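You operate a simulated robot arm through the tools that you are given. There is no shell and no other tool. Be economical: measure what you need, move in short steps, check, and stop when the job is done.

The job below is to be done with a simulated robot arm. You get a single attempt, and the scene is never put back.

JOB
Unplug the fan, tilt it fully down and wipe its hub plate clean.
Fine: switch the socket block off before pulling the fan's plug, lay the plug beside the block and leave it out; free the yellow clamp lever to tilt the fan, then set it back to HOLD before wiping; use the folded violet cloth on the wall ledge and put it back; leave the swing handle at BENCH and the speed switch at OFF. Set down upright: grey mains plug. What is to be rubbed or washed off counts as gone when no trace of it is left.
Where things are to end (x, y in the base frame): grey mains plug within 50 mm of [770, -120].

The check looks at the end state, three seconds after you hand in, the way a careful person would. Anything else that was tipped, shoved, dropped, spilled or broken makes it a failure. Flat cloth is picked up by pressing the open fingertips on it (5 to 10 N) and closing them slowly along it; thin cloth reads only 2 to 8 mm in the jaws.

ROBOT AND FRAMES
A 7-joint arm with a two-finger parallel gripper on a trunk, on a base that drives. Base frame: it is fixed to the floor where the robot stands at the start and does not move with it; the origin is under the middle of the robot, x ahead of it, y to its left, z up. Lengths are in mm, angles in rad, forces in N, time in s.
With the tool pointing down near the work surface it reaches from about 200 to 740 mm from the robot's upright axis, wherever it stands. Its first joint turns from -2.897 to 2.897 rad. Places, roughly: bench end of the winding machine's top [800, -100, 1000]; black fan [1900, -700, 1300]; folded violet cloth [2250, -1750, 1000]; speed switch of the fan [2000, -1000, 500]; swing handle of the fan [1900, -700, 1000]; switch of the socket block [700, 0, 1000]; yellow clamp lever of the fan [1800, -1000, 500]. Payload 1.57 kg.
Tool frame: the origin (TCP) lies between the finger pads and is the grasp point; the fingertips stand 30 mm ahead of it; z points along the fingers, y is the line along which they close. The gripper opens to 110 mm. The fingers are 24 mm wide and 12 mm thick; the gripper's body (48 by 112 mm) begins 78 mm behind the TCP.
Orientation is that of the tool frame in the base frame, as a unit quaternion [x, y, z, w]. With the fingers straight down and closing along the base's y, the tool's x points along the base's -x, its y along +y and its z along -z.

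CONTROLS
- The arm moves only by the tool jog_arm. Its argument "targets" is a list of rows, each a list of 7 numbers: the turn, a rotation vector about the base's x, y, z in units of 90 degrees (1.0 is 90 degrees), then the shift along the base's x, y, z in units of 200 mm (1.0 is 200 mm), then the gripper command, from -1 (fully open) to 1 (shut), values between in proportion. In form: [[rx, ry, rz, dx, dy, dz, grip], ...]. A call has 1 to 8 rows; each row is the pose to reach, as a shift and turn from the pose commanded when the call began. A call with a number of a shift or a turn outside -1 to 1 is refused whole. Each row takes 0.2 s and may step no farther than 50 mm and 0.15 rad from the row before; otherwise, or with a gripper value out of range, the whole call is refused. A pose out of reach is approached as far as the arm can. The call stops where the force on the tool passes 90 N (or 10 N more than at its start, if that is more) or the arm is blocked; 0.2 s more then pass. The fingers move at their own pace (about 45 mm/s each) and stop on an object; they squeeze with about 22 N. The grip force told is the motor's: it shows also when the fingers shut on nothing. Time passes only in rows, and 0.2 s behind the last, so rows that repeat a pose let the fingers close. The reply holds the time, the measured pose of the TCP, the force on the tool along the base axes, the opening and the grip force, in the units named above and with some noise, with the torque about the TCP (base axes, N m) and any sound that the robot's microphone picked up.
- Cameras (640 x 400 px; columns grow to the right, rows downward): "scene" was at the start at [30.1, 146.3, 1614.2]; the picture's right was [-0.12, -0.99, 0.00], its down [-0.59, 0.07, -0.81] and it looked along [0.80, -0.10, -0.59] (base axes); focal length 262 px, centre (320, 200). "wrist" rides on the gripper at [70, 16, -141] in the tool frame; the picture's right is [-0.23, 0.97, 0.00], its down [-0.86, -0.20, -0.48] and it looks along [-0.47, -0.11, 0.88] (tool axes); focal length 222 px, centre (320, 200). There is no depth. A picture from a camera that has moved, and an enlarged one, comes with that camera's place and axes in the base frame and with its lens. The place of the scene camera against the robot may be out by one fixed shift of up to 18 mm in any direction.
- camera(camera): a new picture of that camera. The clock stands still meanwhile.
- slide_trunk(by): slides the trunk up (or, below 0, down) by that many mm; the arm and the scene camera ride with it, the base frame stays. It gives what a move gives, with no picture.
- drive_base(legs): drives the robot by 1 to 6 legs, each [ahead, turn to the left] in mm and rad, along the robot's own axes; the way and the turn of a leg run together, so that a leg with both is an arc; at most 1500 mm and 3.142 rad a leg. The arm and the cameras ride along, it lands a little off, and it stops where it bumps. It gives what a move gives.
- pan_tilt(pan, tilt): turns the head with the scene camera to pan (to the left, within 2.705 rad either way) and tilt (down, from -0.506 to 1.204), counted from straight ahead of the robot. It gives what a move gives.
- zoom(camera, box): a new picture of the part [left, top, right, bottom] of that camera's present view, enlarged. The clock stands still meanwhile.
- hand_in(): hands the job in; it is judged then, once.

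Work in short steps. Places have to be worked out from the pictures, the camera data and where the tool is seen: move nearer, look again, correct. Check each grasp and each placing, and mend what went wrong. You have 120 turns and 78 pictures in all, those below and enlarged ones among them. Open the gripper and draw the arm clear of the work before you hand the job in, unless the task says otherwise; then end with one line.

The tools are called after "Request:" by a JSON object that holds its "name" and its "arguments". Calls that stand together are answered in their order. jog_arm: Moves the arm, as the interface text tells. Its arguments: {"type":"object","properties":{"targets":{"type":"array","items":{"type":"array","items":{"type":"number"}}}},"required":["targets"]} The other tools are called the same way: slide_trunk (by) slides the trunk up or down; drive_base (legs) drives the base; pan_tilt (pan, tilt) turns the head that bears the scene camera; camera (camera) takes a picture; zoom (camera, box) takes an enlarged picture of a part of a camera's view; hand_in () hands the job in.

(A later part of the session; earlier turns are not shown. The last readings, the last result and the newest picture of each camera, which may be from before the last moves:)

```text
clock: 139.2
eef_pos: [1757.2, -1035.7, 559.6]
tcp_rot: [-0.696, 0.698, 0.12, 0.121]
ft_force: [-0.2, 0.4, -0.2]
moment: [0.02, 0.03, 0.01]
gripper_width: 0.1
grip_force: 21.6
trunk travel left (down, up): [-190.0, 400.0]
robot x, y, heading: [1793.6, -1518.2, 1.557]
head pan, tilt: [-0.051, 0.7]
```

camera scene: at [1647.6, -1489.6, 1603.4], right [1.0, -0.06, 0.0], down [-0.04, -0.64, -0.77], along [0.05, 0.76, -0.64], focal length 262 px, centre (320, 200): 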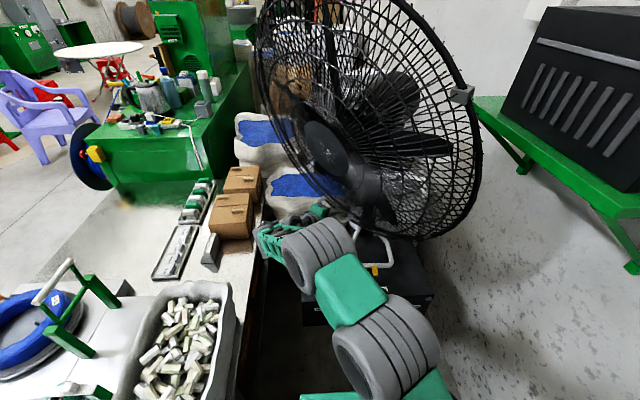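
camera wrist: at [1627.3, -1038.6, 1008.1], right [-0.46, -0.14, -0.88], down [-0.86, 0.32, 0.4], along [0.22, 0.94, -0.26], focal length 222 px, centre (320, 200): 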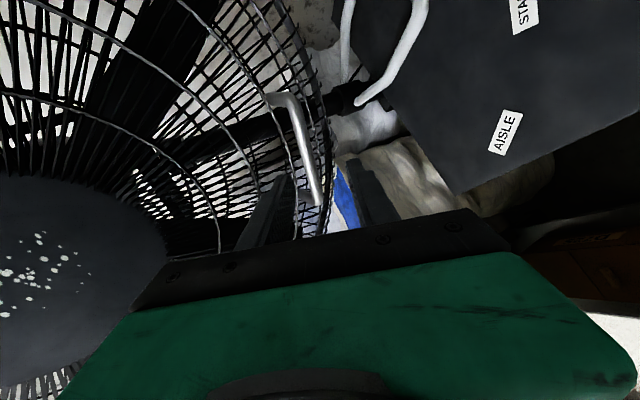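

Not yet at the stop; I push in 2 mm steps till it is felt.

Request:
{"name": "jog_arm", "arguments": {"targets": [[0, 0, 0, -0.015, 0, 0, 1], [0, 0, 0, -0.03, 0, 0, 1], [0, 0, 0, -0.045, 0, 0, 1], [0, 0, 0, -0.055, 0, 0, 1]]}}

```text
clock: 140.2
eef_pos: [1752.7, -1036.8, 558.4]
tcp_rot: [-0.693, 0.701, 0.118, 0.124]
ft_force: [44.4, -0.4, 2.3]
moment: [0.05, -1.16, -0.83]
gripper_width: 0.0
grip_force: 21.4
trunk travel left (down, up): [-190.0, 400.0]
robot x, y, heading: [1796.1, -1516.8, 1.551]
head pan, tilt: [-0.051, 0.7]
```

The lever is back on the HOLD stop. I withdraw, raise the trunk and verify with a picture.

Request:
{"name": "jog_arm", "arguments": {"targets": [[0, 0, 0, 0.04, 0, 0, 1], [0, 0, 0, 0.04, -0.2, 0, 1], [0, 0, 0, 0.04, -0.4, 0.1, 1], [0, 0, 0, 0.04, -0.4, 0.3, 1]]}}

Request:
{"name": "slide_trunk", "arguments": {"by": 400}}

Request:
{"name": "camera", "arguments": {"camera": "wrist"}}

```text
clock: 141.2
eef_pos: [1756.1, -1115.9, 618.7]
tcp_rot: [-0.695, 0.698, 0.121, 0.12]
ft_force: [0.2, 0.0, -0.4]
moment: [-0.01, 0.01, 0.01]
gripper_width: 0.0
grip_force: 20.6
trunk travel left (down, up): [-190.0, 400.0]
robot x, y, heading: [1790.7, -1518.6, 1.555]
head pan, tilt: [-0.051, 0.7]
```

```text
clock: 145.0
eef_pos: [1755.0, -1115.8, 1017.8]
tcp_rot: [-0.695, 0.698, 0.121, 0.121]
ft_force: [-0.5, 0.8, -0.4]
moment: [0.03, 0.0, 0.04]
gripper_width: 0.2
grip_force: 21.3
trunk travel left (down, up): [-590.0, 0.0]
robot x, y, heading: [1793.6, -1517.3, 1.558]
head pan, tilt: [-0.051, 0.7]
```

```text
18 pictures are left
camera wrist: at [1740.5, -1229.8, 1127.8], right [-0.97, 0.22, 0.08], down [0.2, 0.64, 0.74], along [0.11, 0.73, -0.67], focal length 222 px, centre (320, 200)
```

wrist: 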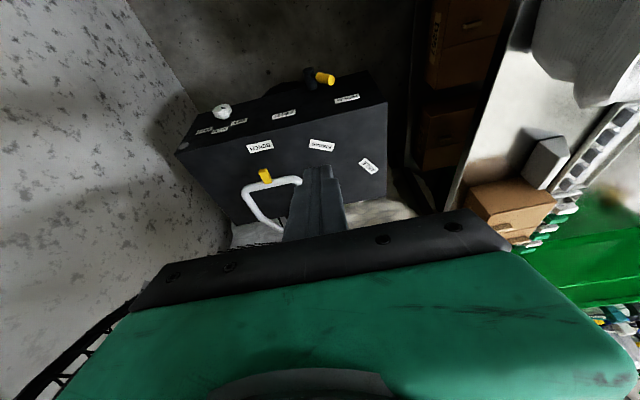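

Lever is at HOLD, swing still at BENCH. I level the tool, raise it, and back up to near the ledge.

Request:
{"name": "jog_arm", "arguments": {"targets": [[-0.075, 0, 0, 0, -0.05, 0.2, 1], [-0.15, 0, 0, 0, -0.05, 0.4, 1], [-0.222, 0, 0, 0, -0.05, 0.6, 1], [-0.222, 0, 0, 0, -0.05, 0.8, 1]]}}

Request:
{"name": "drive_base", "arguments": {"legs": [[-720, 0]]}}

Request:
{"name": "pan_tilt", "arguments": {"pan": -0.75, "tilt": 0.7}}

Request:
{"name": "camera", "arguments": {"camera": "scene"}}

```text
clock: 146.0
eef_pos: [1754.9, -1125.3, 1178.0]
tcp_rot: [-0.706, 0.708, -0.002, -0.002]
ft_force: [-0.2, 0.0, -0.7]
moment: [-0.03, -0.02, -0.02]
gripper_width: 0.0
grip_force: 21.1
trunk travel left (down, up): [-590.0, 0.0]
robot x, y, heading: [1794.4, -1519.6, 1.556]
head pan, tilt: [-0.051, 0.7]
```

```text
clock: 149.9
eef_pos: [1745.1, -1841.3, 1178.2]
tcp_rot: [-0.706, 0.708, -0.002, -0.003]
ft_force: [0.8, 0.3, 0.1]
moment: [-0.01, -0.02, 0.01]
gripper_width: 0.0
grip_force: 21.5
trunk travel left (down, up): [-590.0, 0.0]
robot x, y, heading: [1785.4, -2234.8, 1.557]
head pan, tilt: [-0.051, 0.7]
```

```text
clock: 151.0
eef_pos: [1746.6, -1842.7, 1178.5]
tcp_rot: [-0.706, 0.708, -0.002, -0.002]
ft_force: [0.1, 0.4, -0.6]
moment: [-0.02, 0.02, -0.03]
gripper_width: 0.2
grip_force: 21.0
trunk travel left (down, up): [-590.0, 0.0]
robot x, y, heading: [1784.9, -2237.3, 1.556]
head pan, tilt: [-0.75, 0.7]
```

```text
17 pictures are left
camera scene: at [1692.2, -2230.2, 1673.5], right [0.72, -0.69, 0.0], down [-0.44, -0.47, -0.77], along [0.53, 0.55, -0.64], focal length 262 px, centre (320, 200)
```

scene: 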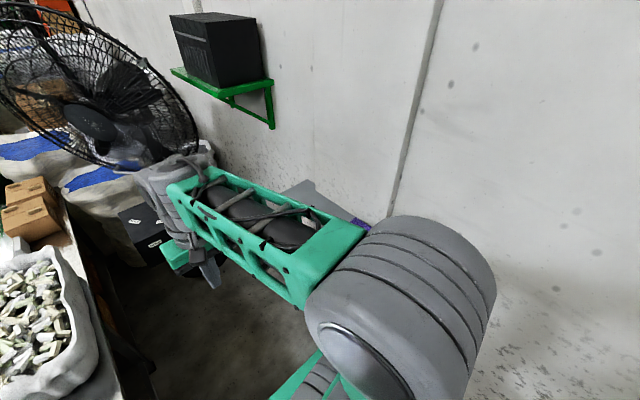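

The cloth is near (2215,-1875,1000). I move the TCP toward it while yawing -90° so the wrist camera faces the wall.

Request:
{"name": "jog_arm", "arguments": {"targets": [[0, 0, -0.09, 0.16, -0.06, 0, 0.5], [0, 0, -0.18, 0.32, -0.12, 0, 0], [0, 0, -0.27, 0.48, -0.18, 0, 0], [0, 0, -0.36, 0.64, -0.24, 0, 0], [0, 0, -0.45, 0.8, -0.26, 0, 0], [0, 0, -0.5, 0.96, -0.26, 0, 0]]}}

Request:
{"name": "jog_arm", "arguments": {"targets": [[0, 0, -0.09, 0.14, 0, 0, 0], [0, 0, -0.18, 0.28, 0, 0, 0], [0, 0, -0.27, 0.42, 0, 0, 0], [0, 0, -0.36, 0.56, 0, 0, 0], [0, 0, -0.45, 0.7, 0, 0, 0], [0, 0, -0.5, 0.8, 0, 0, 0]]}}

Request:
{"name": "camera", "arguments": {"camera": "wrist"}}

```text
clock: 152.4
eef_pos: [1938.2, -1893.7, 1175.8]
tcp_rot: [-0.38, 0.925, -0.001, -0.002]
ft_force: [0.0, -0.1, -0.3]
moment: [-0.02, 0.03, 0.03]
gripper_width: 55.1
grip_force: 0.0
trunk travel left (down, up): [-590.0, 0.0]
robot x, y, heading: [1788.8, -2234.1, 1.561]
head pan, tilt: [-0.75, 0.7]
```

```text
clock: 153.8
eef_pos: [2098.1, -1894.8, 1176.5]
tcp_rot: [0.003, 1.0, -0.001, -0.003]
ft_force: [-0.5, 1.1, 0.1]
moment: [-0.01, 0.01, 0.03]
gripper_width: 55.1
grip_force: 0.0
trunk travel left (down, up): [-590.0, 0.0]
robot x, y, heading: [1785.0, -2236.4, 1.56]
head pan, tilt: [-0.75, 0.7]
```

```text
16 pictures are left
camera wrist: at [2031.1, -1877.9, 1319.3], right [0.23, 0.97, 0.0], down [0.86, -0.2, 0.47], along [0.46, -0.11, -0.88], focal length 222 px, centre (320, 200)
```

wrist: 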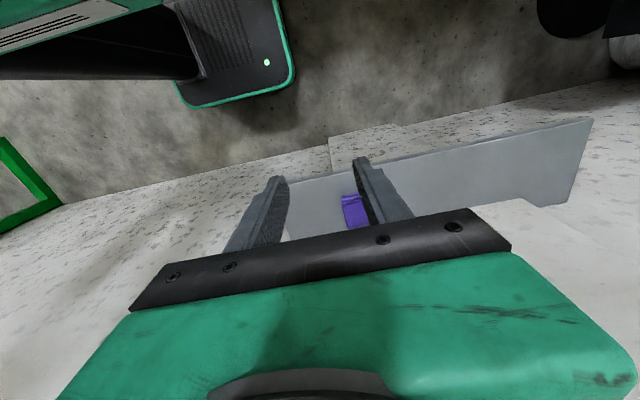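

Cloth is near (2222,-1866). I back off a little and lower for a clear look.

Request:
{"name": "jog_arm", "arguments": {"targets": [[0, 0, 0, -0.15, 0.05, -0.15, 0], [0, 0, 0, -0.3, 0.1, -0.28, 0], [0, 0, 0, -0.35, 0.1, -0.3, 0]]}}

Request:
{"name": "zoom", "arguments": {"camera": "wrist", "box": [260, 120, 440, 240]}}

```text
clock: 154.6
eef_pos: [2026.7, -1873.8, 1117.7]
tcp_rot: [0.002, 1.0, 0.0, -0.004]
ft_force: [-0.2, 0.6, 0.2]
moment: [-0.01, -0.02, 0.0]
gripper_width: 54.9
grip_force: 0.1
trunk travel left (down, up): [-590.0, 0.0]
robot x, y, heading: [1785.8, -2233.3, 1.558]
head pan, tilt: [-0.75, 0.7]
```

```text
3.33 times, centred on (350, 180) of wrist
camera zoom: at [1959.2, -1858.3, 1259.7], right [0.23, 0.97, 0.0], down [0.86, -0.2, 0.47], along [0.46, -0.11, -0.88], focal length 740 px, centre (220, 267)
```

zoom: 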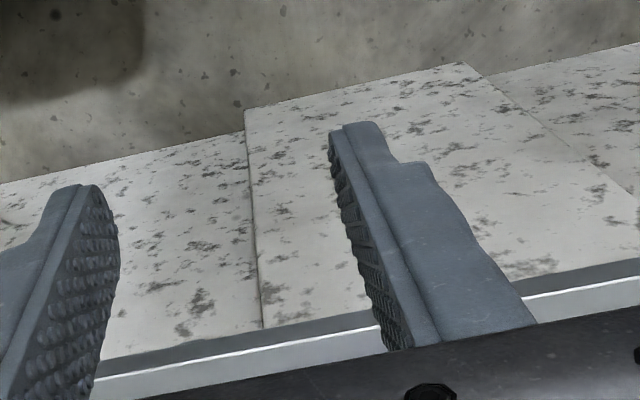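

I close the fingers and shift aside so the cloth is seen unobstructed.

Request:
{"name": "jog_arm", "arguments": {"targets": [[0, 0, 0, 0.1, -0.12, 0.1, 1], [0, 0, 0, 0.22, -0.25, 0.2, 1], [0, 0, 0, 0.25, -0.28, 0.25, 1], [0, 0, 0, 0.25, -0.28, 0.25, 1]]}}

Request:
{"name": "zoom", "arguments": {"camera": "wrist", "box": [280, 120, 460, 240]}}

```text
clock: 155.6
eef_pos: [2077.2, -1931.4, 1168.1]
tcp_rot: [0.0, 1.0, -0.001, -0.002]
ft_force: [0.0, -0.6, 0.9]
moment: [0.01, -0.03, 0.0]
gripper_width: 0.0
grip_force: 18.4
trunk travel left (down, up): [-590.0, 0.0]
robot x, y, heading: [1784.6, -2238.1, 1.559]
head pan, tilt: [-0.75, 0.7]
```

```text
3.33 times, centred on (370, 180) of wrist
camera zoom: at [2009.0, -1914.6, 1309.7], right [0.23, 0.97, 0.0], down [0.86, -0.2, 0.47], along [0.46, -0.11, -0.88], focal length 740 px, centre (153, 267)
```

zoom: 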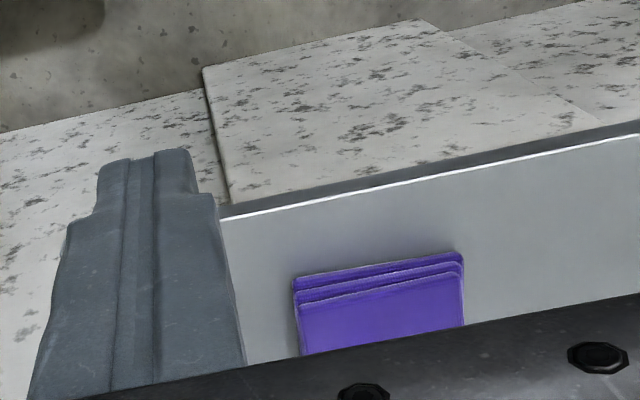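

The folded cloth spans y≈-1888…-1810, near edge x≈2202. I move above its middle (2218,-1849) with the fingers 60 mm open.

Request:
{"name": "jog_arm", "arguments": {"targets": [[0, 0, 0, 0.18, 0.1, 0, -0.09], [0, 0, 0, 0.36, 0.2, 0, -0.09], [0, 0, 0, 0.54, 0.3, -0.07, -0.09], [0, 0, 0, 0.7, 0.41, -0.14, -0.09], [0, 0, 0, 0.7, 0.41, -0.34, -0.09], [0, 0, 0, 0.7, 0.41, -0.5, -0.09]]}}

Request:
{"name": "jog_arm", "arguments": {"targets": [[0, 0, 0, 0, 0, -0.03, -0.09], [0, 0, 0, 0, 0, -0.05, -0.09]]}}

```text
clock: 157.0
eef_pos: [2218.4, -1847.4, 1067.7]
tcp_rot: [0.001, 1.0, 0.0, -0.003]
ft_force: [-0.2, -0.3, 0.4]
moment: [0.0, 0.02, 0.01]
gripper_width: 60.1
grip_force: 0.0
trunk travel left (down, up): [-590.0, 0.0]
robot x, y, heading: [1790.7, -2232.1, 1.567]
head pan, tilt: [-0.75, 0.7]
```

```text
clock: 157.6
eef_pos: [2218.9, -1847.4, 1058.4]
tcp_rot: [0.002, 1.0, 0.0, -0.002]
ft_force: [-0.2, -0.1, 0.7]
moment: [0.0, 0.02, 0.01]
gripper_width: 60.1
grip_force: 0.0
trunk travel left (down, up): [-590.0, 0.0]
robot x, y, heading: [1780.5, -2236.3, 1.563]
head pan, tilt: [-0.75, 0.7]
```

Request:
{"name": "jog_arm", "arguments": {"targets": [[0, 0, 0, 0, 0, -0.03, -0.09], [0, 0, 0, 0, 0, -0.05, -0.09]]}}

Request:
{"name": "zoom", "arguments": {"camera": "wrist", "box": [220, 120, 440, 260]}}

```text
clock: 158.2
eef_pos: [2216.5, -1847.2, 1046.7]
tcp_rot: [0.001, 1.0, 0.0, -0.004]
ft_force: [-0.1, 0.1, 0.2]
moment: [0.02, -0.01, 0.01]
gripper_width: 59.7
grip_force: 0.1
trunk travel left (down, up): [-590.0, 0.0]
robot x, y, heading: [1786.3, -2233.9, 1.562]
head pan, tilt: [-0.75, 0.7]
```

```text
2.86 times, centred on (330, 190) of wrist
camera zoom: at [2149.8, -1832.3, 1189.6], right [0.23, 0.97, 0.0], down [0.86, -0.2, 0.47], along [0.46, -0.11, -0.88], focal length 635 px, centre (291, 229)
```

zoom: 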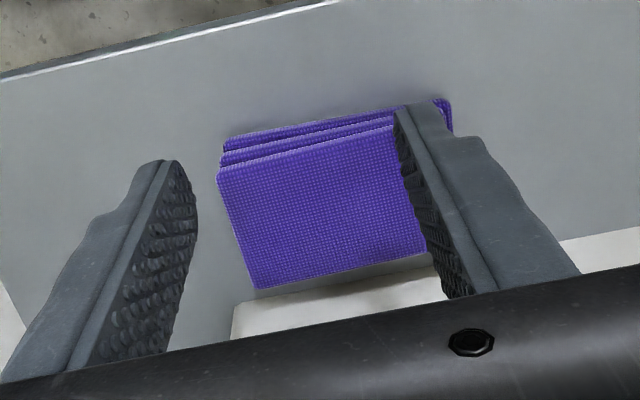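

Cloth center is nearer (2240,-1838). I shift over it with 42 mm opening, then press down in small steps.

Request:
{"name": "jog_arm", "arguments": {"targets": [[0, 0, 0, 0.05, 0.05, 0, 0.24], [0, 0, 0, 0.095, 0.05, 0, 0.24], [0, 0, 0, 0.095, 0.05, -0.02, 0.24], [0, 0, 0, 0.095, 0.05, -0.04, 0.24]]}}

Request:
{"name": "jog_arm", "arguments": {"targets": [[0, 0, 0, 0, 0, -0.015, 0.24], [0, 0, 0, 0, 0, -0.03, 0.24]]}}

```text
clock: 159.2
eef_pos: [2236.4, -1838.7, 1039.2]
tcp_rot: [0.001, 1.0, 0.0, -0.003]
ft_force: [0.1, 0.1, -0.9]
moment: [-0.03, -0.03, 0.01]
gripper_width: 41.6
grip_force: 0.1
trunk travel left (down, up): [-590.0, 0.0]
robot x, y, heading: [1785.8, -2233.1, 1.562]
head pan, tilt: [-0.75, 0.7]
```

```text
clock: 159.8
eef_pos: [2235.6, -1838.8, 1032.8]
tcp_rot: [0.002, 1.0, 0.0, -0.002]
ft_force: [0.0, 0.1, 0.5]
moment: [0.05, 0.0, -0.03]
gripper_width: 41.7
grip_force: 0.1
trunk travel left (down, up): [-590.0, 0.0]
robot x, y, heading: [1786.2, -2236.9, 1.559]
head pan, tilt: [-0.75, 0.7]
```

Still no contact at tip z≈1003; continue down in small steps.

Request:
{"name": "jog_arm", "arguments": {"targets": [[0, 0, 0, 0, 0, -0.02, 0.24], [0, 0, 0, 0, 0, -0.035, 0.24]]}}

Request:
{"name": "jog_arm", "arguments": {"targets": [[0, 0, 0, 0, 0, -0.015, 0.24], [0, 0, 0, 0, 0, -0.025, 0.24]]}}

```text
clock: 160.4
eef_pos: [2236.5, -1837.7, 1026.1]
tcp_rot: [0.002, 1.0, 0.0, -0.003]
ft_force: [0.5, 0.1, -0.5]
moment: [0.02, 0.0, -0.02]
gripper_width: 41.4
grip_force: 0.0
trunk travel left (down, up): [-590.0, 0.0]
robot x, y, heading: [1783.6, -2233.9, 1.557]
head pan, tilt: [-0.75, 0.7]
```

```text
clock: 161.0
eef_pos: [2236.2, -1838.1, 1022.6]
tcp_rot: [0.002, 1.0, -0.002, -0.002]
ft_force: [0.1, 0.3, 0.0]
moment: [-0.02, 0.05, -0.01]
gripper_width: 41.7
grip_force: 0.1
trunk travel left (down, up): [-590.0, 0.0]
robot x, y, heading: [1784.3, -2236.1, 1.561]
head pan, tilt: [-0.75, 0.7]
```

No contact at tip z≈992, so the cloth lies lower and thus slightly farther; I look again.

Request:
{"name": "zoom", "arguments": {"camera": "wrist", "box": [220, 120, 440, 260]}}

```text
2.86 times, centred on (330, 190) of wrist
camera zoom: at [2168.6, -1822.6, 1163.4], right [0.23, 0.97, 0.0], down [0.86, -0.2, 0.47], along [0.46, -0.11, -0.88], focal length 635 px, centre (291, 229)
```

zoom: 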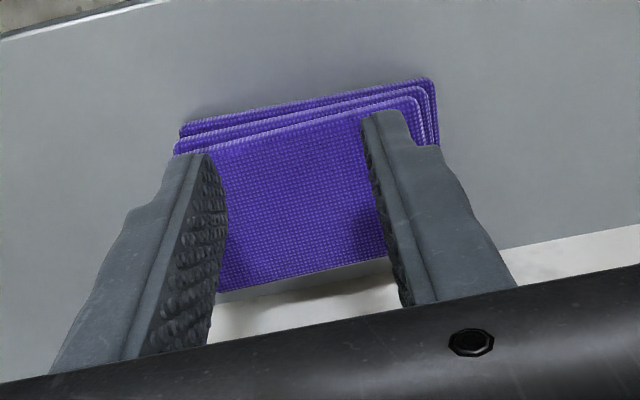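

Triangulation gives the ledge top at z≈961, cloth center ≈(2257,-1837). I shift 12 mm toward the wall and go on down.

Request:
{"name": "jog_arm", "arguments": {"targets": [[0, 0, 0, 0.06, 0, 0, 0.24], [0, 0, 0, 0.06, 0, -0.03, 0.24], [0, 0, 0, 0.06, 0, -0.05, 0.24]]}}

Request:
{"name": "jog_arm", "arguments": {"targets": [[0, 0, 0, 0, 0, -0.015, 0.24], [0, 0, 0, 0, 0, -0.02, 0.24]]}}

```text
clock: 161.8
eef_pos: [2248.7, -1838.6, 1011.5]
tcp_rot: [0.001, 1.0, 0.0, -0.003]
ft_force: [0.3, 0.0, 0.4]
moment: [0.0, 0.01, -0.02]
gripper_width: 41.9
grip_force: 0.0
trunk travel left (down, up): [-590.0, 0.0]
robot x, y, heading: [1789.1, -2236.8, 1.559]
head pan, tilt: [-0.75, 0.7]
```

```text
clock: 162.4
eef_pos: [2248.2, -1838.0, 1006.8]
tcp_rot: [0.002, 1.0, 0.0, -0.003]
ft_force: [0.2, -0.8, -0.3]
moment: [-0.01, -0.02, -0.03]
gripper_width: 41.7
grip_force: 0.0
trunk travel left (down, up): [-590.0, 0.0]
robot x, y, heading: [1784.4, -2233.8, 1.559]
head pan, tilt: [-0.75, 0.7]
```

Request:
{"name": "jog_arm", "arguments": {"targets": [[0, 0, 0, 0, 0, -0.01, 0.24], [0, 0, 0, 0, 0, -0.02, 0.24]]}}

Request:
{"name": "jog_arm", "arguments": {"targets": [[0, 0, 0, 0, 0, -0.01, 0.24], [0, 0, 0, 0, 0, -0.015, 0.24]]}}

```text
clock: 163.0
eef_pos: [2249.9, -1837.4, 1003.6]
tcp_rot: [0.002, 1.0, 0.0, -0.003]
ft_force: [0.2, -0.8, -0.2]
moment: [0.01, 0.02, -0.02]
gripper_width: 41.6
grip_force: 0.0
trunk travel left (down, up): [-590.0, 0.0]
robot x, y, heading: [1785.1, -2237.6, 1.559]
head pan, tilt: [-0.75, 0.7]
```

```text
clock: 163.6
eef_pos: [2249.0, -1839.8, 1000.3]
tcp_rot: [0.002, 1.0, 0.0, -0.004]
ft_force: [-0.6, -0.1, -0.4]
moment: [-0.01, -0.02, -0.01]
gripper_width: 41.9
grip_force: 0.0
trunk travel left (down, up): [-590.0, 0.0]
robot x, y, heading: [1785.5, -2234.7, 1.562]
head pan, tilt: [-0.75, 0.7]
```

Request:
{"name": "jog_arm", "arguments": {"targets": [[0, 0, 0, 0, 0, -0.01, 0.24], [0, 0, 0, 0, 0, -0.02, 0.24]]}}

Request:
{"name": "jog_arm", "arguments": {"targets": [[0, 0, 0, 0, 0, -0.01, 0.24], [0, 0, 0, 0, 0, -0.015, 0.24]]}}

```text
clock: 164.2
eef_pos: [2248.3, -1838.2, 996.2]
tcp_rot: [0.002, 1.0, 0.0, -0.003]
ft_force: [0.3, -0.3, 0.1]
moment: [0.01, 0.02, -0.03]
gripper_width: 42.0
grip_force: 0.1
trunk travel left (down, up): [-590.0, 0.0]
robot x, y, heading: [1785.6, -2229.7, 1.564]
head pan, tilt: [-0.75, 0.7]
```

```text
clock: 164.8
eef_pos: [2246.9, -1838.1, 993.7]
tcp_rot: [0.001, 1.0, 0.0, -0.003]
ft_force: [-0.5, -0.6, -0.1]
moment: [-0.01, -0.03, 0.01]
gripper_width: 41.8
grip_force: 0.2
trunk travel left (down, up): [-590.0, 0.0]
robot x, y, heading: [1786.7, -2237.2, 1.564]
head pan, tilt: [-0.75, 0.7]
```

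Request:
{"name": "jog_arm", "arguments": {"targets": [[0, 0, 0, 0, 0, -0.01, 0.24], [0, 0, 0, 0, 0, -0.02, 0.24]]}}

Request:
{"name": "zoom", "arguments": {"camera": "wrist", "box": [220, 120, 440, 260]}}

```text
clock: 165.4
eef_pos: [2248.7, -1838.0, 990.2]
tcp_rot: [0.001, 1.0, 0.0, -0.003]
ft_force: [0.3, -0.9, 0.2]
moment: [0.0, 0.01, -0.01]
gripper_width: 41.8
grip_force: 0.1
trunk travel left (down, up): [-590.0, 0.0]
robot x, y, heading: [1785.1, -2235.1, 1.563]
head pan, tilt: [-0.75, 0.7]
```

```text
2.86 times, centred on (330, 190) of wrist
camera zoom: at [2180.7, -1822.6, 1131.6], right [0.23, 0.97, 0.0], down [0.86, -0.2, 0.47], along [0.46, -0.11, -0.88], focal length 635 px, centre (291, 229)
```

zoom: 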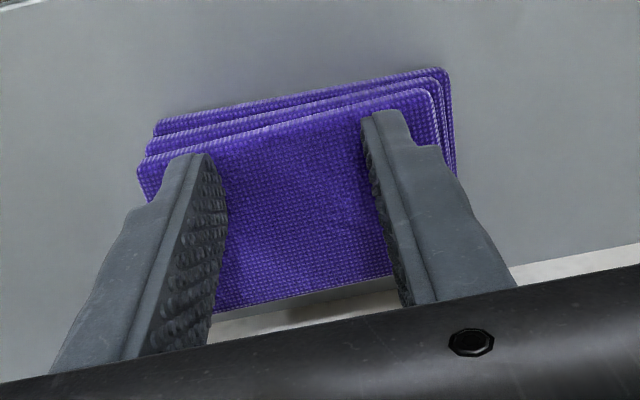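

The cloth lies around z≈945 and x≈2240–2300. I shift 10 mm further in and continue down.

Request:
{"name": "jog_arm", "arguments": {"targets": [[0, 0, 0, 0.05, 0, -0.02, 0.24], [0, 0, 0, 0.05, 0, -0.035, 0.24]]}}

Request:
{"name": "jog_arm", "arguments": {"targets": [[0, 0, 0, 0, 0, -0.01, 0.24], [0, 0, 0, 0, 0, -0.02, 0.24]]}}

Request:
{"name": "jog_arm", "arguments": {"targets": [[0, 0, 0, 0, 0, -0.01, 0.24], [0, 0, 0, 0, 0, -0.015, 0.24]]}}

```text
clock: 166.0
eef_pos: [2259.3, -1838.6, 986.8]
tcp_rot: [0.0, 1.0, 0.001, 0.0]
ft_force: [-3.0, -1.2, 16.7]
moment: [-0.15, 0.02, 0.02]
gripper_width: 41.8
grip_force: 0.0
trunk travel left (down, up): [-590.0, 0.0]
robot x, y, heading: [1785.0, -2235.9, 1.558]
head pan, tilt: [-0.75, 0.7]
```

```text
clock: 166.6
eef_pos: [2258.0, -1838.4, 984.7]
tcp_rot: [0.001, 1.0, 0.003, 0.002]
ft_force: [-2.4, -1.2, 44.6]
moment: [-0.62, 0.13, -0.03]
gripper_width: 41.9
grip_force: 0.1
trunk travel left (down, up): [-590.0, 0.0]
robot x, y, heading: [1785.3, -2232.2, 1.559]
head pan, tilt: [-0.75, 0.7]
```

```text
clock: 167.2
eef_pos: [2258.7, -1838.5, 985.1]
tcp_rot: [0.001, 1.0, 0.004, 0.006]
ft_force: [-5.3, -2.6, 60.9]
moment: [-1.11, 0.36, -0.07]
gripper_width: 41.8
grip_force: 0.0
trunk travel left (down, up): [-590.0, 0.0]
robot x, y, heading: [1784.9, -2234.1, 1.555]
head pan, tilt: [-0.75, 0.7]
```

Contact was at tip z≈957; now pressing too hard (61 N). I relax to under 10 N.

Request:
{"name": "jog_arm", "arguments": {"targets": [[0, 0, 0, 0, 0, 0.02, 0.24], [0, 0, 0, 0, 0, 0.034, 0.24]]}}

```text
clock: 167.8
eef_pos: [2259.2, -1838.1, 985.7]
tcp_rot: [0.002, 1.0, 0.002, 0.001]
ft_force: [4.6, 4.1, 35.2]
moment: [-0.13, -0.18, 0.08]
gripper_width: 41.5
grip_force: 0.0
trunk travel left (down, up): [-590.0, 0.0]
robot x, y, heading: [1786.0, -2233.8, 1.555]
head pan, tilt: [-0.75, 0.7]
```

Request:
{"name": "jog_arm", "arguments": {"targets": [[0, 0, 0, 0, 0, 0.015, 0.24], [0, 0, 0, 0, 0, 0.03, 0.24]]}}

```text
clock: 168.4
eef_pos: [2258.0, -1840.1, 986.8]
tcp_rot: [0.001, 1.0, -0.001, -0.004]
ft_force: [3.4, 3.8, 12.3]
moment: [0.23, -0.26, -0.01]
gripper_width: 42.0
grip_force: 0.6
trunk travel left (down, up): [-590.0, 0.0]
robot x, y, heading: [1784.9, -2236.2, 1.558]
head pan, tilt: [-0.75, 0.7]
```

Now 12 N; raise 1 mm and close the fingers slowly along the cloth.

Request:
{"name": "jog_arm", "arguments": {"targets": [[0, 0, 0, 0, 0, 0.005, 0.35], [0, 0, 0, 0, 0, 0.005, 0.45], [0, 0, 0, 0, 0, 0.005, 0.55], [0, 0, 0, 0, 0, 0.005, 0.65], [0, 0, 0, 0, 0, 0.005, 0.75], [0, 0, 0, 0, 0, 0.005, 0.85], [0, 0, 0, 0, 0, 0.005, 0.95], [0, 0, 0, 0, 0, 0.005, 1]]}}

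```text
clock: 170.2
eef_pos: [2258.5, -1838.4, 988.7]
tcp_rot: [0.002, 1.0, 0.0, -0.003]
ft_force: [-1.6, 0.1, 0.1]
moment: [0.01, -0.02, 0.0]
gripper_width: 0.0
grip_force: 17.0
trunk travel left (down, up): [-590.0, 0.0]
robot x, y, heading: [1784.9, -2234.6, 1.559]
head pan, tilt: [-0.75, 0.7]
```

Contact was lost and nothing was gripped. I open again and press down carefully to 5–10 N.

Request:
{"name": "jog_arm", "arguments": {"targets": [[0, 0, 0, 0, 0, 0.02, 0.6], [0, 0, 0, 0, 0, 0.02, 0.24], [0, 0, 0, 0, 0, 0.02, 0.24], [0, 0, 0, 0, 0, 0, 0.24], [0, 0, 0, 0, 0, -0.008, 0.24]]}}

```text
clock: 171.4
eef_pos: [2257.7, -1837.0, 987.4]
tcp_rot: [0.001, 1.0, 0.0, -0.003]
ft_force: [0.3, 0.2, 0.5]
moment: [0.0, -0.01, 0.02]
gripper_width: 41.7
grip_force: 0.0
trunk travel left (down, up): [-590.0, 0.0]
robot x, y, heading: [1785.7, -2233.5, 1.558]
head pan, tilt: [-0.75, 0.7]
```

Request:
{"name": "jog_arm", "arguments": {"targets": [[0, 0, 0, 0, 0, -0.005, 0.24], [0, 0, 0, 0, 0, -0.008, 0.24]]}}

```text
clock: 172.0
eef_pos: [2258.6, -1838.0, 986.2]
tcp_rot: [0.003, 1.0, 0.0, -0.002]
ft_force: [0.0, 0.4, 0.9]
moment: [0.02, -0.04, 0.0]
gripper_width: 41.5
grip_force: 0.0
trunk travel left (down, up): [-590.0, 0.0]
robot x, y, heading: [1785.8, -2232.2, 1.563]
head pan, tilt: [-0.75, 0.7]
```

Request:
{"name": "jog_arm", "arguments": {"targets": [[0, 0, 0, 0, 0, -0.004, 0.24], [0, 0, 0, 0, 0, -0.008, 0.24]]}}

```text
clock: 172.6
eef_pos: [2258.3, -1838.7, 986.7]
tcp_rot: [0.001, 1.0, 0.001, -0.002]
ft_force: [-0.6, 0.8, 8.4]
moment: [-0.05, 0.01, 0.0]
gripper_width: 41.8
grip_force: 0.1
trunk travel left (down, up): [-590.0, 0.0]
robot x, y, heading: [1787.9, -2235.5, 1.56]
head pan, tilt: [-0.75, 0.7]
```

8.4 N: good. I close slowly at this height.

Request:
{"name": "jog_arm", "arguments": {"targets": [[0, 0, 0, 0, 0, 0, 0.35], [0, 0, 0, 0, 0, 0, 0.45], [0, 0, 0, 0, 0, 0, 0.55], [0, 0, 0, 0, 0, 0, 0.65], [0, 0, 0, 0, 0, 0, 0.75], [0, 0, 0, 0, 0, 0, 0.85], [0, 0, 0, 0, 0, 0, 0.95], [0, 0, 0, 0, 0, 0, 1]]}}

```text
clock: 174.4
eef_pos: [2258.4, -1838.8, 986.3]
tcp_rot: [0.001, 1.0, 0.0, -0.002]
ft_force: [0.0, -4.0, 18.0]
moment: [-0.11, -0.05, -0.01]
gripper_width: 0.0
grip_force: 12.1
trunk travel left (down, up): [-590.0, 0.0]
robot x, y, heading: [1781.4, -2232.7, 1.563]
head pan, tilt: [-0.75, 0.7]
```

Width reads 0 again; I let it settle, lift slightly and look.

Request:
{"name": "jog_arm", "arguments": {"targets": [[0, 0, 0, 0, 0, 0, 1], [0, 0, 0, 0, 0, 0.03, 1], [0, 0, 0, 0, 0, 0.1, 1]]}}

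Request:
{"name": "zoom", "arguments": {"camera": "wrist", "box": [220, 120, 440, 260]}}

```text
clock: 175.2
eef_pos: [2256.3, -1837.6, 1002.8]
tcp_rot: [0.001, 1.0, -0.001, -0.004]
ft_force: [0.4, -0.1, 0.5]
moment: [-0.02, -0.02, -0.04]
gripper_width: 0.0
grip_force: 20.9
trunk travel left (down, up): [-590.0, 0.0]
robot x, y, heading: [1782.8, -2233.7, 1.563]
head pan, tilt: [-0.75, 0.7]
```

```text
2.86 times, centred on (330, 190) of wrist
camera zoom: at [2189.9, -1822.5, 1145.5], right [0.23, 0.97, 0.0], down [0.86, -0.2, 0.47], along [0.46, -0.11, -0.88], focal length 635 px, centre (291, 229)
```

zoom: 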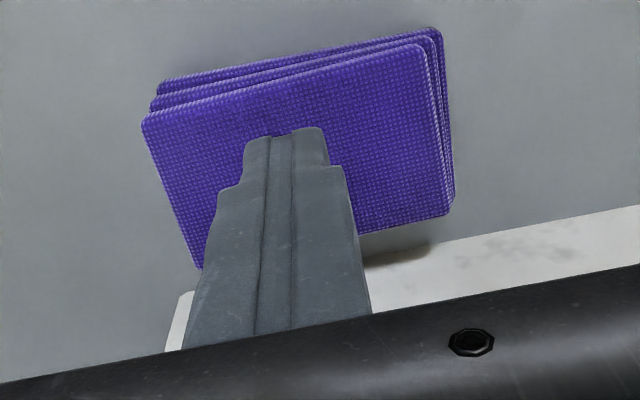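

Nothing gathered. I retry with a wider stance, ~7 N, and a much slower closing.

Request:
{"name": "jog_arm", "arguments": {"targets": [[0, 0, 0, 0, 0, 0, 0.5], [0, 0, 0, 0, 0, 0, 0.1], [0, 0, 0, 0, 0, -0.03, 0.1], [0, 0, 0, 0, 0, -0.06, 0.1], [0, 0, 0, 0, 0, -0.085, 0.1], [0, 0, 0, 0, 0, -0.092, 0.1]]}}

```text
clock: 176.6
eef_pos: [2259.0, -1838.9, 986.5]
tcp_rot: [0.002, 1.0, 0.0, -0.003]
ft_force: [-0.1, -0.2, -0.8]
moment: [-0.04, -0.02, 0.0]
gripper_width: 49.4
grip_force: 0.1
trunk travel left (down, up): [-590.0, 0.0]
robot x, y, heading: [1788.5, -2233.5, 1.562]
head pan, tilt: [-0.75, 0.7]
```

Request:
{"name": "jog_arm", "arguments": {"targets": [[0, 0, 0, 0, 0, -0.004, 0.1], [0, 0, 0, 0, 0, -0.009, 0.1]]}}

```text
clock: 177.2
eef_pos: [2259.0, -1838.8, 985.3]
tcp_rot: [0.001, 1.0, 0.001, -0.002]
ft_force: [-1.4, -0.4, 8.2]
moment: [-0.03, -0.01, -0.04]
gripper_width: 49.5
grip_force: 0.1
trunk travel left (down, up): [-590.0, 0.0]
robot x, y, heading: [1783.2, -2240.4, 1.561]
head pan, tilt: [-0.75, 0.7]
```

Request:
{"name": "jog_arm", "arguments": {"targets": [[0, 0, 0, 0, 0, 0, 0.15], [0, 0, 0, 0, 0, 0, 0.2], [0, 0, 0, 0, 0, 0, 0.25], [0, 0, 0, 0, 0, 0, 0.3], [0, 0, 0, 0, 0, 0, 0.35], [0, 0, 0, 0, 0, 0, 0.4], [0, 0, 0, 0, 0, 0, 0.45], [0, 0, 0, 0, 0, 0, 0.5]]}}

```text
clock: 179.0
eef_pos: [2257.7, -1839.0, 985.7]
tcp_rot: [0.002, 1.0, 0.0, -0.001]
ft_force: [0.6, -1.5, 16.6]
moment: [-0.09, -0.06, -0.05]
gripper_width: 35.4
grip_force: 5.1
trunk travel left (down, up): [-590.0, 0.0]
robot x, y, heading: [1787.0, -2234.5, 1.564]
head pan, tilt: [-0.75, 0.7]
```

There is resistance now (35 mm at grip 5 N): the cloth is gathering. I ease up 1 mm and keep closing slowly.

Request:
{"name": "jog_arm", "arguments": {"targets": [[0, 0, 0, 0, 0, 0.005, 0.53], [0, 0, 0, 0, 0, 0.005, 0.56], [0, 0, 0, 0, 0, 0.005, 0.6], [0, 0, 0, 0, 0, 0.005, 0.64], [0, 0, 0, 0, 0, 0.005, 0.68], [0, 0, 0, 0, 0, 0.005, 0.72], [0, 0, 0, 0, 0, 0.005, 0.76], [0, 0, 0, 0, 0, 0.005, 0.8]]}}

```text
clock: 180.8
eef_pos: [2257.7, -1837.5, 986.0]
tcp_rot: [0.001, 1.0, 0.0, -0.003]
ft_force: [0.6, 1.3, 11.4]
moment: [0.0, 0.0, 0.02]
gripper_width: 17.0
grip_force: 3.6
trunk travel left (down, up): [-590.0, 0.0]
robot x, y, heading: [1785.0, -2234.5, 1.56]
head pan, tilt: [-0.75, 0.7]
```

Request:
{"name": "jog_arm", "arguments": {"targets": [[0, 0, 0, 0, 0, 0, 0.83], [0, 0, 0, 0, 0, 0, 0.86], [0, 0, 0, 0, 0, 0, 0.89], [0, 0, 0, 0, 0, 0, 0.92], [0, 0, 0, 0, 0, 0, 0.95], [0, 0, 0, 0, 0, 0, 0.98], [0, 0, 0, 0, 0, 0, 1], [0, 0, 0, 0, 0, 0, 1]]}}

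```text
clock: 182.6
eef_pos: [2258.3, -1839.0, 985.7]
tcp_rot: [0.001, 1.0, 0.0, -0.002]
ft_force: [-0.2, 1.2, 10.5]
moment: [-0.01, -0.05, 0.01]
gripper_width: 0.1
grip_force: 20.8
trunk travel left (down, up): [-590.0, 0.0]
robot x, y, heading: [1786.0, -2237.4, 1.561]
head pan, tilt: [-0.75, 0.7]
```

Still empty, with force drifting above 10 N. I retry keeping 5–10 N throughout: start a bit lower when open and rise ~1 mm while closing.

Request:
{"name": "jog_arm", "arguments": {"targets": [[0, 0, 0, 0, 0, 0.02, 0.6], [0, 0, 0, 0, 0, 0.02, 0.3], [0, 0, 0, 0, 0, 0.02, 0.3], [0, 0, 0, 0, 0, 0.003, 0.3], [0, 0, 0, 0, 0, -0.004, 0.3]]}}

```text
clock: 183.8
eef_pos: [2260.2, -1838.1, 985.0]
tcp_rot: [0.001, 1.0, 0.0, -0.001]
ft_force: [-1.6, -1.0, 7.5]
moment: [-0.06, 0.03, 0.01]
gripper_width: 38.3
grip_force: 0.1
trunk travel left (down, up): [-590.0, 0.0]
robot x, y, heading: [1784.8, -2234.7, 1.559]
head pan, tilt: [-0.75, 0.7]
```

Request:
{"name": "jog_arm", "arguments": {"targets": [[0, 0, 0, 0, 0, 0.001, 0.34], [0, 0, 0, 0, 0, 0.003, 0.38], [0, 0, 0, 0, 0, 0.005, 0.42], [0, 0, 0, 0, 0, 0.005, 0.46]]}}

```text
clock: 184.8
eef_pos: [2258.9, -1837.4, 986.2]
tcp_rot: [0.002, 1.0, 0.0, -0.003]
ft_force: [0.3, 0.0, 5.3]
moment: [0.03, -0.03, -0.01]
gripper_width: 33.1
grip_force: 1.9
trunk travel left (down, up): [-590.0, 0.0]
robot x, y, heading: [1786.4, -2233.2, 1.56]
head pan, tilt: [-0.75, 0.7]
```

Request:
{"name": "jog_arm", "arguments": {"targets": [[0, 0, 0, 0, 0, -0.001, 0.52], [0, 0, 0, 0, 0, -0.001, 0.58], [0, 0, 0, 0, 0, -0.001, 0.64], [0, 0, 0, 0, 0, -0.001, 0.7], [0, 0, 0, 0, 0, -0.001, 0.76], [0, 0, 0, 0, 0, -0.001, 0.82], [0, 0, 0, 0, 0, -0.001, 0.88], [0, 0, 0, 0, 0, -0.001, 0.94]]}}

Request:
{"name": "jog_arm", "arguments": {"targets": [[0, 0, 0, 0, 0, 0, 0.97], [0, 0, 0, 0, 0, 0, 1], [0, 0, 0, 0, 0, 0, 1], [0, 0, 0, 0, 0, 0, 1]]}}

```text
clock: 186.6
eef_pos: [2258.0, -1839.0, 985.7]
tcp_rot: [0.002, 1.0, 0.0, -0.003]
ft_force: [-0.4, 1.2, 7.6]
moment: [0.03, -0.04, 0.03]
gripper_width: 7.3
grip_force: 2.4
trunk travel left (down, up): [-590.0, 0.0]
robot x, y, heading: [1786.3, -2235.8, 1.559]
head pan, tilt: [-0.75, 0.7]
```

```text
clock: 187.6
eef_pos: [2258.7, -1839.1, 986.1]
tcp_rot: [0.002, 1.0, 0.0, -0.003]
ft_force: [-0.8, -0.6, 8.0]
moment: [0.01, -0.04, -0.03]
gripper_width: 0.2
grip_force: 21.0
trunk travel left (down, up): [-590.0, 0.0]
robot x, y, heading: [1785.3, -2238.1, 1.56]
head pan, tilt: [-0.75, 0.7]
```

Still nothing. The cloth is a folded stack about 90 (y) × 54 (x) mm, so I'll instead straddle it across y with the gripper fully open and squeeze its sides.

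Request:
{"name": "jog_arm", "arguments": {"targets": [[0, 0, 0, 0, 0, 0.1, 1], [0, 0, 0, 0, 0, 0.15, 0.3], [0, 0, 0, 0.02, 0.005, 0.15, -0.4], [0, 0, 0, 0.02, 0.005, 0.15, -1], [0, 0, 0, 0.02, 0.005, 0.15, -1], [0, 0, 0, 0.02, 0.005, 0.15, -1]]}}

Request:
{"name": "zoom", "arguments": {"camera": "wrist", "box": [200, 110, 440, 260]}}

```text
clock: 189.0
eef_pos: [2262.9, -1836.8, 1016.9]
tcp_rot: [0.002, 1.0, 0.0, -0.002]
ft_force: [0.0, -0.4, 1.1]
moment: [-0.01, 0.03, -0.01]
gripper_width: 100.1
grip_force: 0.1
trunk travel left (down, up): [-590.0, 0.0]
robot x, y, heading: [1784.9, -2234.1, 1.562]
head pan, tilt: [-0.75, 0.7]
```

```text
2.67 times, centred on (320, 185) of wrist
camera zoom: at [2194.7, -1821.8, 1158.1], right [0.23, 0.97, 0.0], down [0.86, -0.2, 0.47], along [0.46, -0.11, -0.88], focal length 592 px, centre (320, 240)
```

zoom: 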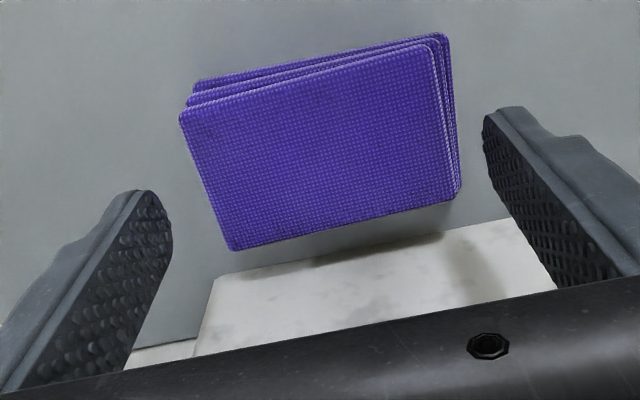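

The stack is centred at (2266,-1837), ~89 mm wide. I lower the fully open fingers around it.

Request:
{"name": "jog_arm", "arguments": {"targets": [[0, 0, 0, 0.015, 0, -0.05, -1], [0, 0, 0, 0.015, 0, -0.1, -1], [0, 0, 0, 0.015, 0, -0.15, -1]]}}

Request:
{"name": "jog_arm", "arguments": {"targets": [[0, 0, 0, 0, 0, -0.015, -1], [0, 0, 0, 0, 0, -0.03, -1]]}}

```text
clock: 189.8
eef_pos: [2265.6, -1835.8, 985.7]
tcp_rot: [0.001, 1.0, 0.0, -0.003]
ft_force: [-0.5, -0.1, -0.5]
moment: [0.01, 0.02, 0.0]
gripper_width: 110.0
grip_force: 0.1
trunk travel left (down, up): [-590.0, 0.0]
robot x, y, heading: [1783.6, -2235.6, 1.554]
head pan, tilt: [-0.75, 0.7]
```

```text
clock: 190.4
eef_pos: [2265.1, -1837.1, 978.5]
tcp_rot: [0.002, 1.0, 0.0, -0.002]
ft_force: [-0.1, 0.2, -0.6]
moment: [-0.02, -0.01, -0.03]
gripper_width: 110.0
grip_force: 0.1
trunk travel left (down, up): [-590.0, 0.0]
robot x, y, heading: [1788.1, -2232.1, 1.563]
head pan, tilt: [-0.75, 0.7]
```

Request:
{"name": "jog_arm", "arguments": {"targets": [[0, 0, 0, 0, 0, -0.012, -1], [0, 0, 0, 0, 0, -0.025, -1]]}}

Request:
{"name": "jog_arm", "arguments": {"targets": [[0, 0, 0, 0, 0, 0, -0.7], [0, 0, 0, 0, 0, 0, -0.6], [0, 0, 0, 0, 0, 0, -0.5], [0, 0, 0, 0, 0, 0, -0.4], [0, 0, 0, 0, 0, 0, -0.3], [0, 0, 0, 0, 0, 0, -0.3]]}}

```text
clock: 191.0
eef_pos: [2266.5, -1837.2, 973.4]
tcp_rot: [0.003, 1.0, 0.0, -0.003]
ft_force: [0.4, 0.0, 0.1]
moment: [-0.01, -0.01, 0.0]
gripper_width: 109.9
grip_force: 0.0
trunk travel left (down, up): [-590.0, 0.0]
robot x, y, heading: [1783.1, -2236.5, 1.554]
head pan, tilt: [-0.75, 0.7]
```

```text
clock: 192.4
eef_pos: [2264.9, -1837.1, 973.5]
tcp_rot: [0.002, 1.0, 0.0, -0.002]
ft_force: [-0.2, -0.8, -0.8]
moment: [0.02, -0.01, -0.04]
gripper_width: 99.0
grip_force: 22.0
trunk travel left (down, up): [-590.0, 0.0]
robot x, y, heading: [1783.9, -2233.2, 1.562]
head pan, tilt: [-0.75, 0.7]
```

The jaws stop at 99 mm with 22 N: the stack is held by its sides. I command full squeeze and lift.

Request:
{"name": "jog_arm", "arguments": {"targets": [[0, 0, 0, 0, 0, 0, 1], [0, 0, 0, 0, 0, 0, 1], [0, 0, 0, 0, 0, 0.05, 1], [0, 0, 0, 0, 0, 0.15, 1], [0, 0, 0, 0, 0, 0.25, 1], [0, 0, 0, 0, 0, 0.35, 1]]}}

Request:
{"name": "zoom", "arguments": {"camera": "wrist", "box": [200, 110, 440, 260]}}

```text
clock: 193.8
eef_pos: [2264.3, -1837.8, 1044.5]
tcp_rot: [0.001, 1.0, -0.001, -0.003]
ft_force: [0.5, 0.6, -0.5]
moment: [-0.01, -0.01, 0.02]
gripper_width: 98.9
grip_force: 22.2
trunk travel left (down, up): [-590.0, 0.0]
robot x, y, heading: [1783.3, -2235.8, 1.558]
head pan, tilt: [-0.75, 0.7]
```

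```text
2.67 times, centred on (320, 185) of wrist
camera zoom: at [2197.6, -1821.6, 1186.7], right [0.23, 0.97, 0.0], down [0.86, -0.2, 0.47], along [0.46, -0.11, -0.88], focal length 592 px, centre (320, 240)
```

zoom: 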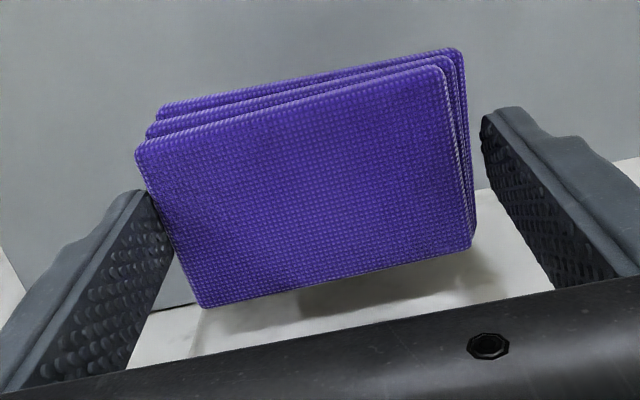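

The cloth stack is firmly held. I raise it, bring it to the front of the robot and yaw the tool +48°.

Request:
{"name": "jog_arm", "arguments": {"targets": [[0, 0, 0, -0.05, 0, 0.2, 1], [0, 0, 0, -0.2, 0, 0.35, 1], [0, 0, 0, -0.4, 0, 0.45, 1], [0, 0, 0, -0.6, 0, 0.5, 1], [0, 0, 0, -0.8, 0, 0.55, 1], [0, 0, 0, -1, 0, 0.6, 1]]}}

Request:
{"name": "jog_arm", "arguments": {"targets": [[0, 0, 0.08, -0.2, 0, 0, 1], [0, 0, 0.16, -0.4, 0, 0, 1], [0, 0, 0.24, -0.6, 0, 0, 1], [0, 0, 0.32, -0.8, 0, 0, 1], [0, 0, 0.4, -1, 0, 0, 1], [0, 0, 0.48, -1, 0.05, 0, 1], [0, 0, 0.533, -1, 0.1, 0, 1]]}}

Request:
{"name": "jog_arm", "arguments": {"targets": [[0, 0, 0, -0.2, 0, 0, 1], [0, 0, 0, -0.4, 0, 0, 1], [0, 0, 0, -0.55, 0, 0, 1]]}}

Request:
{"name": "drive_base", "arguments": {"legs": [[0, 0.06], [780, 0], [0, -0.05]]}}

```text
clock: 195.2
eef_pos: [2066.0, -1835.4, 1166.8]
tcp_rot: [0.002, 1.0, 0.001, -0.002]
ft_force: [0.0, -0.6, -1.0]
moment: [0.02, -0.01, 0.01]
gripper_width: 99.0
grip_force: 21.9
trunk travel left (down, up): [-590.0, 0.0]
robot x, y, heading: [1782.8, -2235.6, 1.565]
head pan, tilt: [-0.75, 0.7]
```

```text
clock: 196.8
eef_pos: [1864.3, -1817.1, 1164.0]
tcp_rot: [-0.405, 0.914, -0.001, -0.003]
ft_force: [-0.7, -0.4, 0.0]
moment: [-0.02, 0.01, -0.02]
gripper_width: 99.0
grip_force: 22.3
trunk travel left (down, up): [-590.0, 0.0]
robot x, y, heading: [1784.4, -2234.4, 1.561]
head pan, tilt: [-0.75, 0.7]
```

```text
clock: 197.6
eef_pos: [1755.0, -1818.0, 1164.1]
tcp_rot: [-0.405, 0.914, -0.001, -0.003]
ft_force: [0.1, 0.4, 0.2]
moment: [0.01, 0.01, 0.0]
gripper_width: 99.1
grip_force: 21.9
trunk travel left (down, up): [-590.0, 0.0]
robot x, y, heading: [1785.3, -2236.6, 1.562]
head pan, tilt: [-0.75, 0.7]
```

```text
clock: 202.7
eef_pos: [1711.0, -1024.3, 1163.5]
tcp_rot: [-0.41, 0.912, -0.002, -0.002]
ft_force: [0.3, 0.5, 0.3]
moment: [0.0, 0.02, 0.0]
gripper_width: 98.9
grip_force: 22.5
trunk travel left (down, up): [-590.0, 0.0]
robot x, y, heading: [1749.2, -1443.0, 1.567]
head pan, tilt: [-0.75, 0.7]
```

In position at (1749,-1443). I look at the hub's present place.

Request:
{"name": "pan_tilt", "arguments": {"pan": 0.0, "tilt": 0.55}}

Request:
{"name": "camera", "arguments": {"camera": "scene"}}

```text
clock: 203.8
eef_pos: [1712.6, -1025.2, 1164.1]
tcp_rot: [-0.41, 0.912, -0.002, -0.001]
ft_force: [0.6, -1.2, 0.1]
moment: [-0.01, 0.01, 0.0]
gripper_width: 99.2
grip_force: 22.0
trunk travel left (down, up): [-590.0, 0.0]
robot x, y, heading: [1740.9, -1448.1, 1.569]
head pan, tilt: [0.0, 0.55]
```

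```text
7 pictures are left
camera scene: at [1595.1, -1411.1, 1686.6], right [1.0, 0.0, 0.0], down [0.0, -0.52, -0.85], along [0.0, 0.85, -0.52], focal length 262 px, centre (320, 200)
```

scene: 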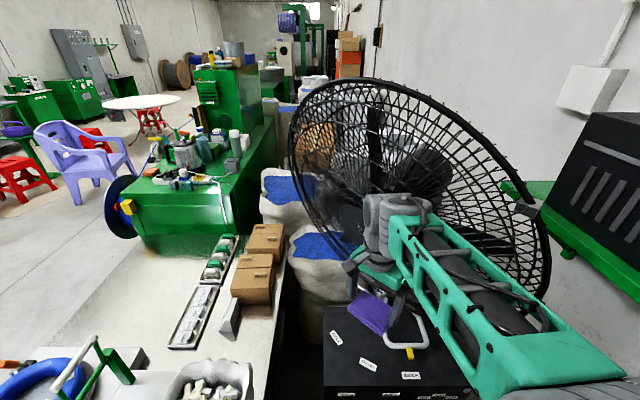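

Arc data give a tilt axis near (1853,-661,1235), ~40° tilt, hub about (1732,-775,1200), facing forward-down. I pitch the tool toward horizontal, keeping clear of the fan.

Request:
{"name": "jog_arm", "arguments": {"targets": [[0.067, -0.06, 0, -0.06, 0, 0, 1], [0.134, -0.12, 0, -0.12, 0, 0, 1], [0.201, -0.18, 0, -0.18, 0, 0, 1], [0.268, -0.24, 0, -0.24, 0, 0, 1], [0.335, -0.3, 0, -0.3, 0, 0, 1], [0.402, -0.36, 0, -0.36, 0, 0, 1], [0.469, -0.42, 0, -0.42, 0, 0, 1], [0.536, -0.48, 0, -0.48, 0, 0, 1]]}}

Request:
{"name": "jog_arm", "arguments": {"targets": [[0.067, -0.06, 0, 0, 0.02, 0, 1], [0.134, -0.12, 0, 0, 0.04, 0, 1], [0.206, -0.184, 0, 0, 0.06, 0, 1]]}}

```text
clock: 205.6
eef_pos: [1614.2, -1024.4, 1163.6]
tcp_rot: [-0.345, 0.771, 0.216, 0.489]
ft_force: [-0.4, 0.7, -0.8]
moment: [-0.01, 0.01, 0.0]
gripper_width: 99.0
grip_force: 21.9
trunk travel left (down, up): [-590.0, 0.0]
robot x, y, heading: [1746.4, -1442.4, 1.565]
head pan, tilt: [0.0, 0.55]
```

```text
refused: row 3 steps farther than a row can; nothing moved
```

Request:
{"name": "jog_arm", "arguments": {"targets": [[0.06, -0.054, 0, 0, 0.02, 0, 1], [0.12, -0.108, 0, 0, 0.04, 0, 1], [0.18, -0.162, 0, 0, 0.06, 0, 1], [0.24, -0.215, 0, 0, 0.08, 0, 1], [0.3, -0.269, 0, 0, 0.08, 0, 1]]}}

```text
clock: 206.8
eef_pos: [1660.5, -1028.3, 1102.5]
tcp_rot: [-0.315, 0.7, 0.26, 0.586]
ft_force: [0.0, 0.9, -0.8]
moment: [-0.02, 0.01, -0.01]
gripper_width: 98.9
grip_force: 22.0
out of reach, approached as far as the arm can: row 1, 2, 3, 4, 5
trunk travel left (down, up): [-590.0, 0.0]
robot x, y, heading: [1745.9, -1445.0, 1.572]
head pan, tilt: [0.0, 0.55]
```

The wrist is limited with the forearm sloping down. I lower the trunk 300 mm and bring the hand back up, so the forearm points upward.

Request:
{"name": "slide_trunk", "arguments": {"by": -300}}

Request:
{"name": "jog_arm", "arguments": {"targets": [[0, 0, 0, -0.05, 0, 0.2, 1], [0, 0, 0, -0.1, 0, 0.4, 1], [0, 0, 0, -0.15, 0, 0.6, 1], [0, 0, 0, -0.2, 0, 0.8, 1], [0, 0, 0, -0.2, 0, 1, 1]]}}

Request:
{"name": "jog_arm", "arguments": {"targets": [[0.06, -0.054, 0, 0, 0, 0.1, 1], [0.12, -0.108, 0, 0, 0, 0.2, 1], [0.18, -0.162, 0, 0, 0, 0.3, 1], [0.24, -0.215, 0, 0, 0, 0.4, 1], [0.3, -0.269, 0, 0, 0, 0.5, 1]]}}

```text
clock: 209.8
eef_pos: [1659.2, -1028.5, 802.1]
tcp_rot: [-0.315, 0.7, 0.26, 0.585]
ft_force: [0.2, 0.0, -0.1]
moment: [-0.01, 0.01, -0.02]
gripper_width: 98.9
grip_force: 22.2
trunk travel left (down, up): [-290.0, 300.0]
robot x, y, heading: [1744.9, -1443.5, 1.572]
head pan, tilt: [0.0, 0.55]
```

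```text
clock: 211.0
eef_pos: [1698.5, -980.7, 887.9]
tcp_rot: [-0.324, 0.705, 0.263, 0.574]
ft_force: [-1.0, -0.3, 0.6]
moment: [-0.1, -0.02, -0.05]
gripper_width: 99.0
grip_force: 22.0
out of reach, approached as far as the arm can: row 1, 2, 3, 4, 5
trunk travel left (down, up): [-290.0, 300.0]
robot x, y, heading: [1747.3, -1443.9, 1.575]
head pan, tilt: [0.0, 0.55]
```

```text
clock: 212.2
eef_pos: [1783.6, -887.5, 993.2]
tcp_rot: [-0.302, 0.588, 0.334, 0.672]
ft_force: [-0.3, -1.9, -1.9]
moment: [-0.01, 0.06, -0.05]
gripper_width: 100.8
grip_force: 22.0
out of reach, approached as far as the arm can: row 1, 2, 3, 4, 5
trunk travel left (down, up): [-290.0, 300.0]
robot x, y, heading: [1745.7, -1443.5, 1.572]
head pan, tilt: [0.0, 0.55]
```

The hand ended extended near the fan pointing slightly up. Better plan: with the tool ~25–30° below horizontal the cloth's long side faces the plate nearly flat. I withdraw and restore that orientation, then raise the trunk.

Request:
{"name": "jog_arm", "arguments": {"targets": [[0, 0, 0, -0.12, -0.14, 0, 1], [-0.055, 0.047, -0.012, -0.24, -0.28, 0, 1], [-0.11, 0.093, -0.025, -0.36, -0.42, 0, 1], [-0.166, 0.14, -0.037, -0.48, -0.52, 0, 1], [-0.222, 0.186, -0.05, -0.6, -0.6, 0, 1], [-0.277, 0.233, -0.062, -0.7, -0.65, 0, 1]]}}

Request:
{"name": "slide_trunk", "arguments": {"by": 230}}

```text
clock: 213.6
eef_pos: [1656.6, -1005.8, 934.3]
tcp_rot: [-0.344, 0.77, 0.217, 0.491]
ft_force: [-0.4, 0.4, -0.1]
moment: [-0.06, -0.03, -0.05]
gripper_width: 101.3
grip_force: 21.9
out of reach, approached as far as the arm can: row 1, 2, 3, 4, 5, 6
trunk travel left (down, up): [-290.0, 300.0]
robot x, y, heading: [1743.9, -1444.9, 1.563]
head pan, tilt: [0.0, 0.55]
```

```text
clock: 216.1
eef_pos: [1657.2, -1005.2, 1163.4]
tcp_rot: [-0.344, 0.77, 0.218, 0.491]
ft_force: [-1.1, -0.1, -0.2]
moment: [0.04, 0.02, -0.02]
gripper_width: 101.6
grip_force: 22.2
trunk travel left (down, up): [-520.0, 70.0]
robot x, y, heading: [1747.7, -1444.8, 1.571]
head pan, tilt: [0.0, 0.55]
```

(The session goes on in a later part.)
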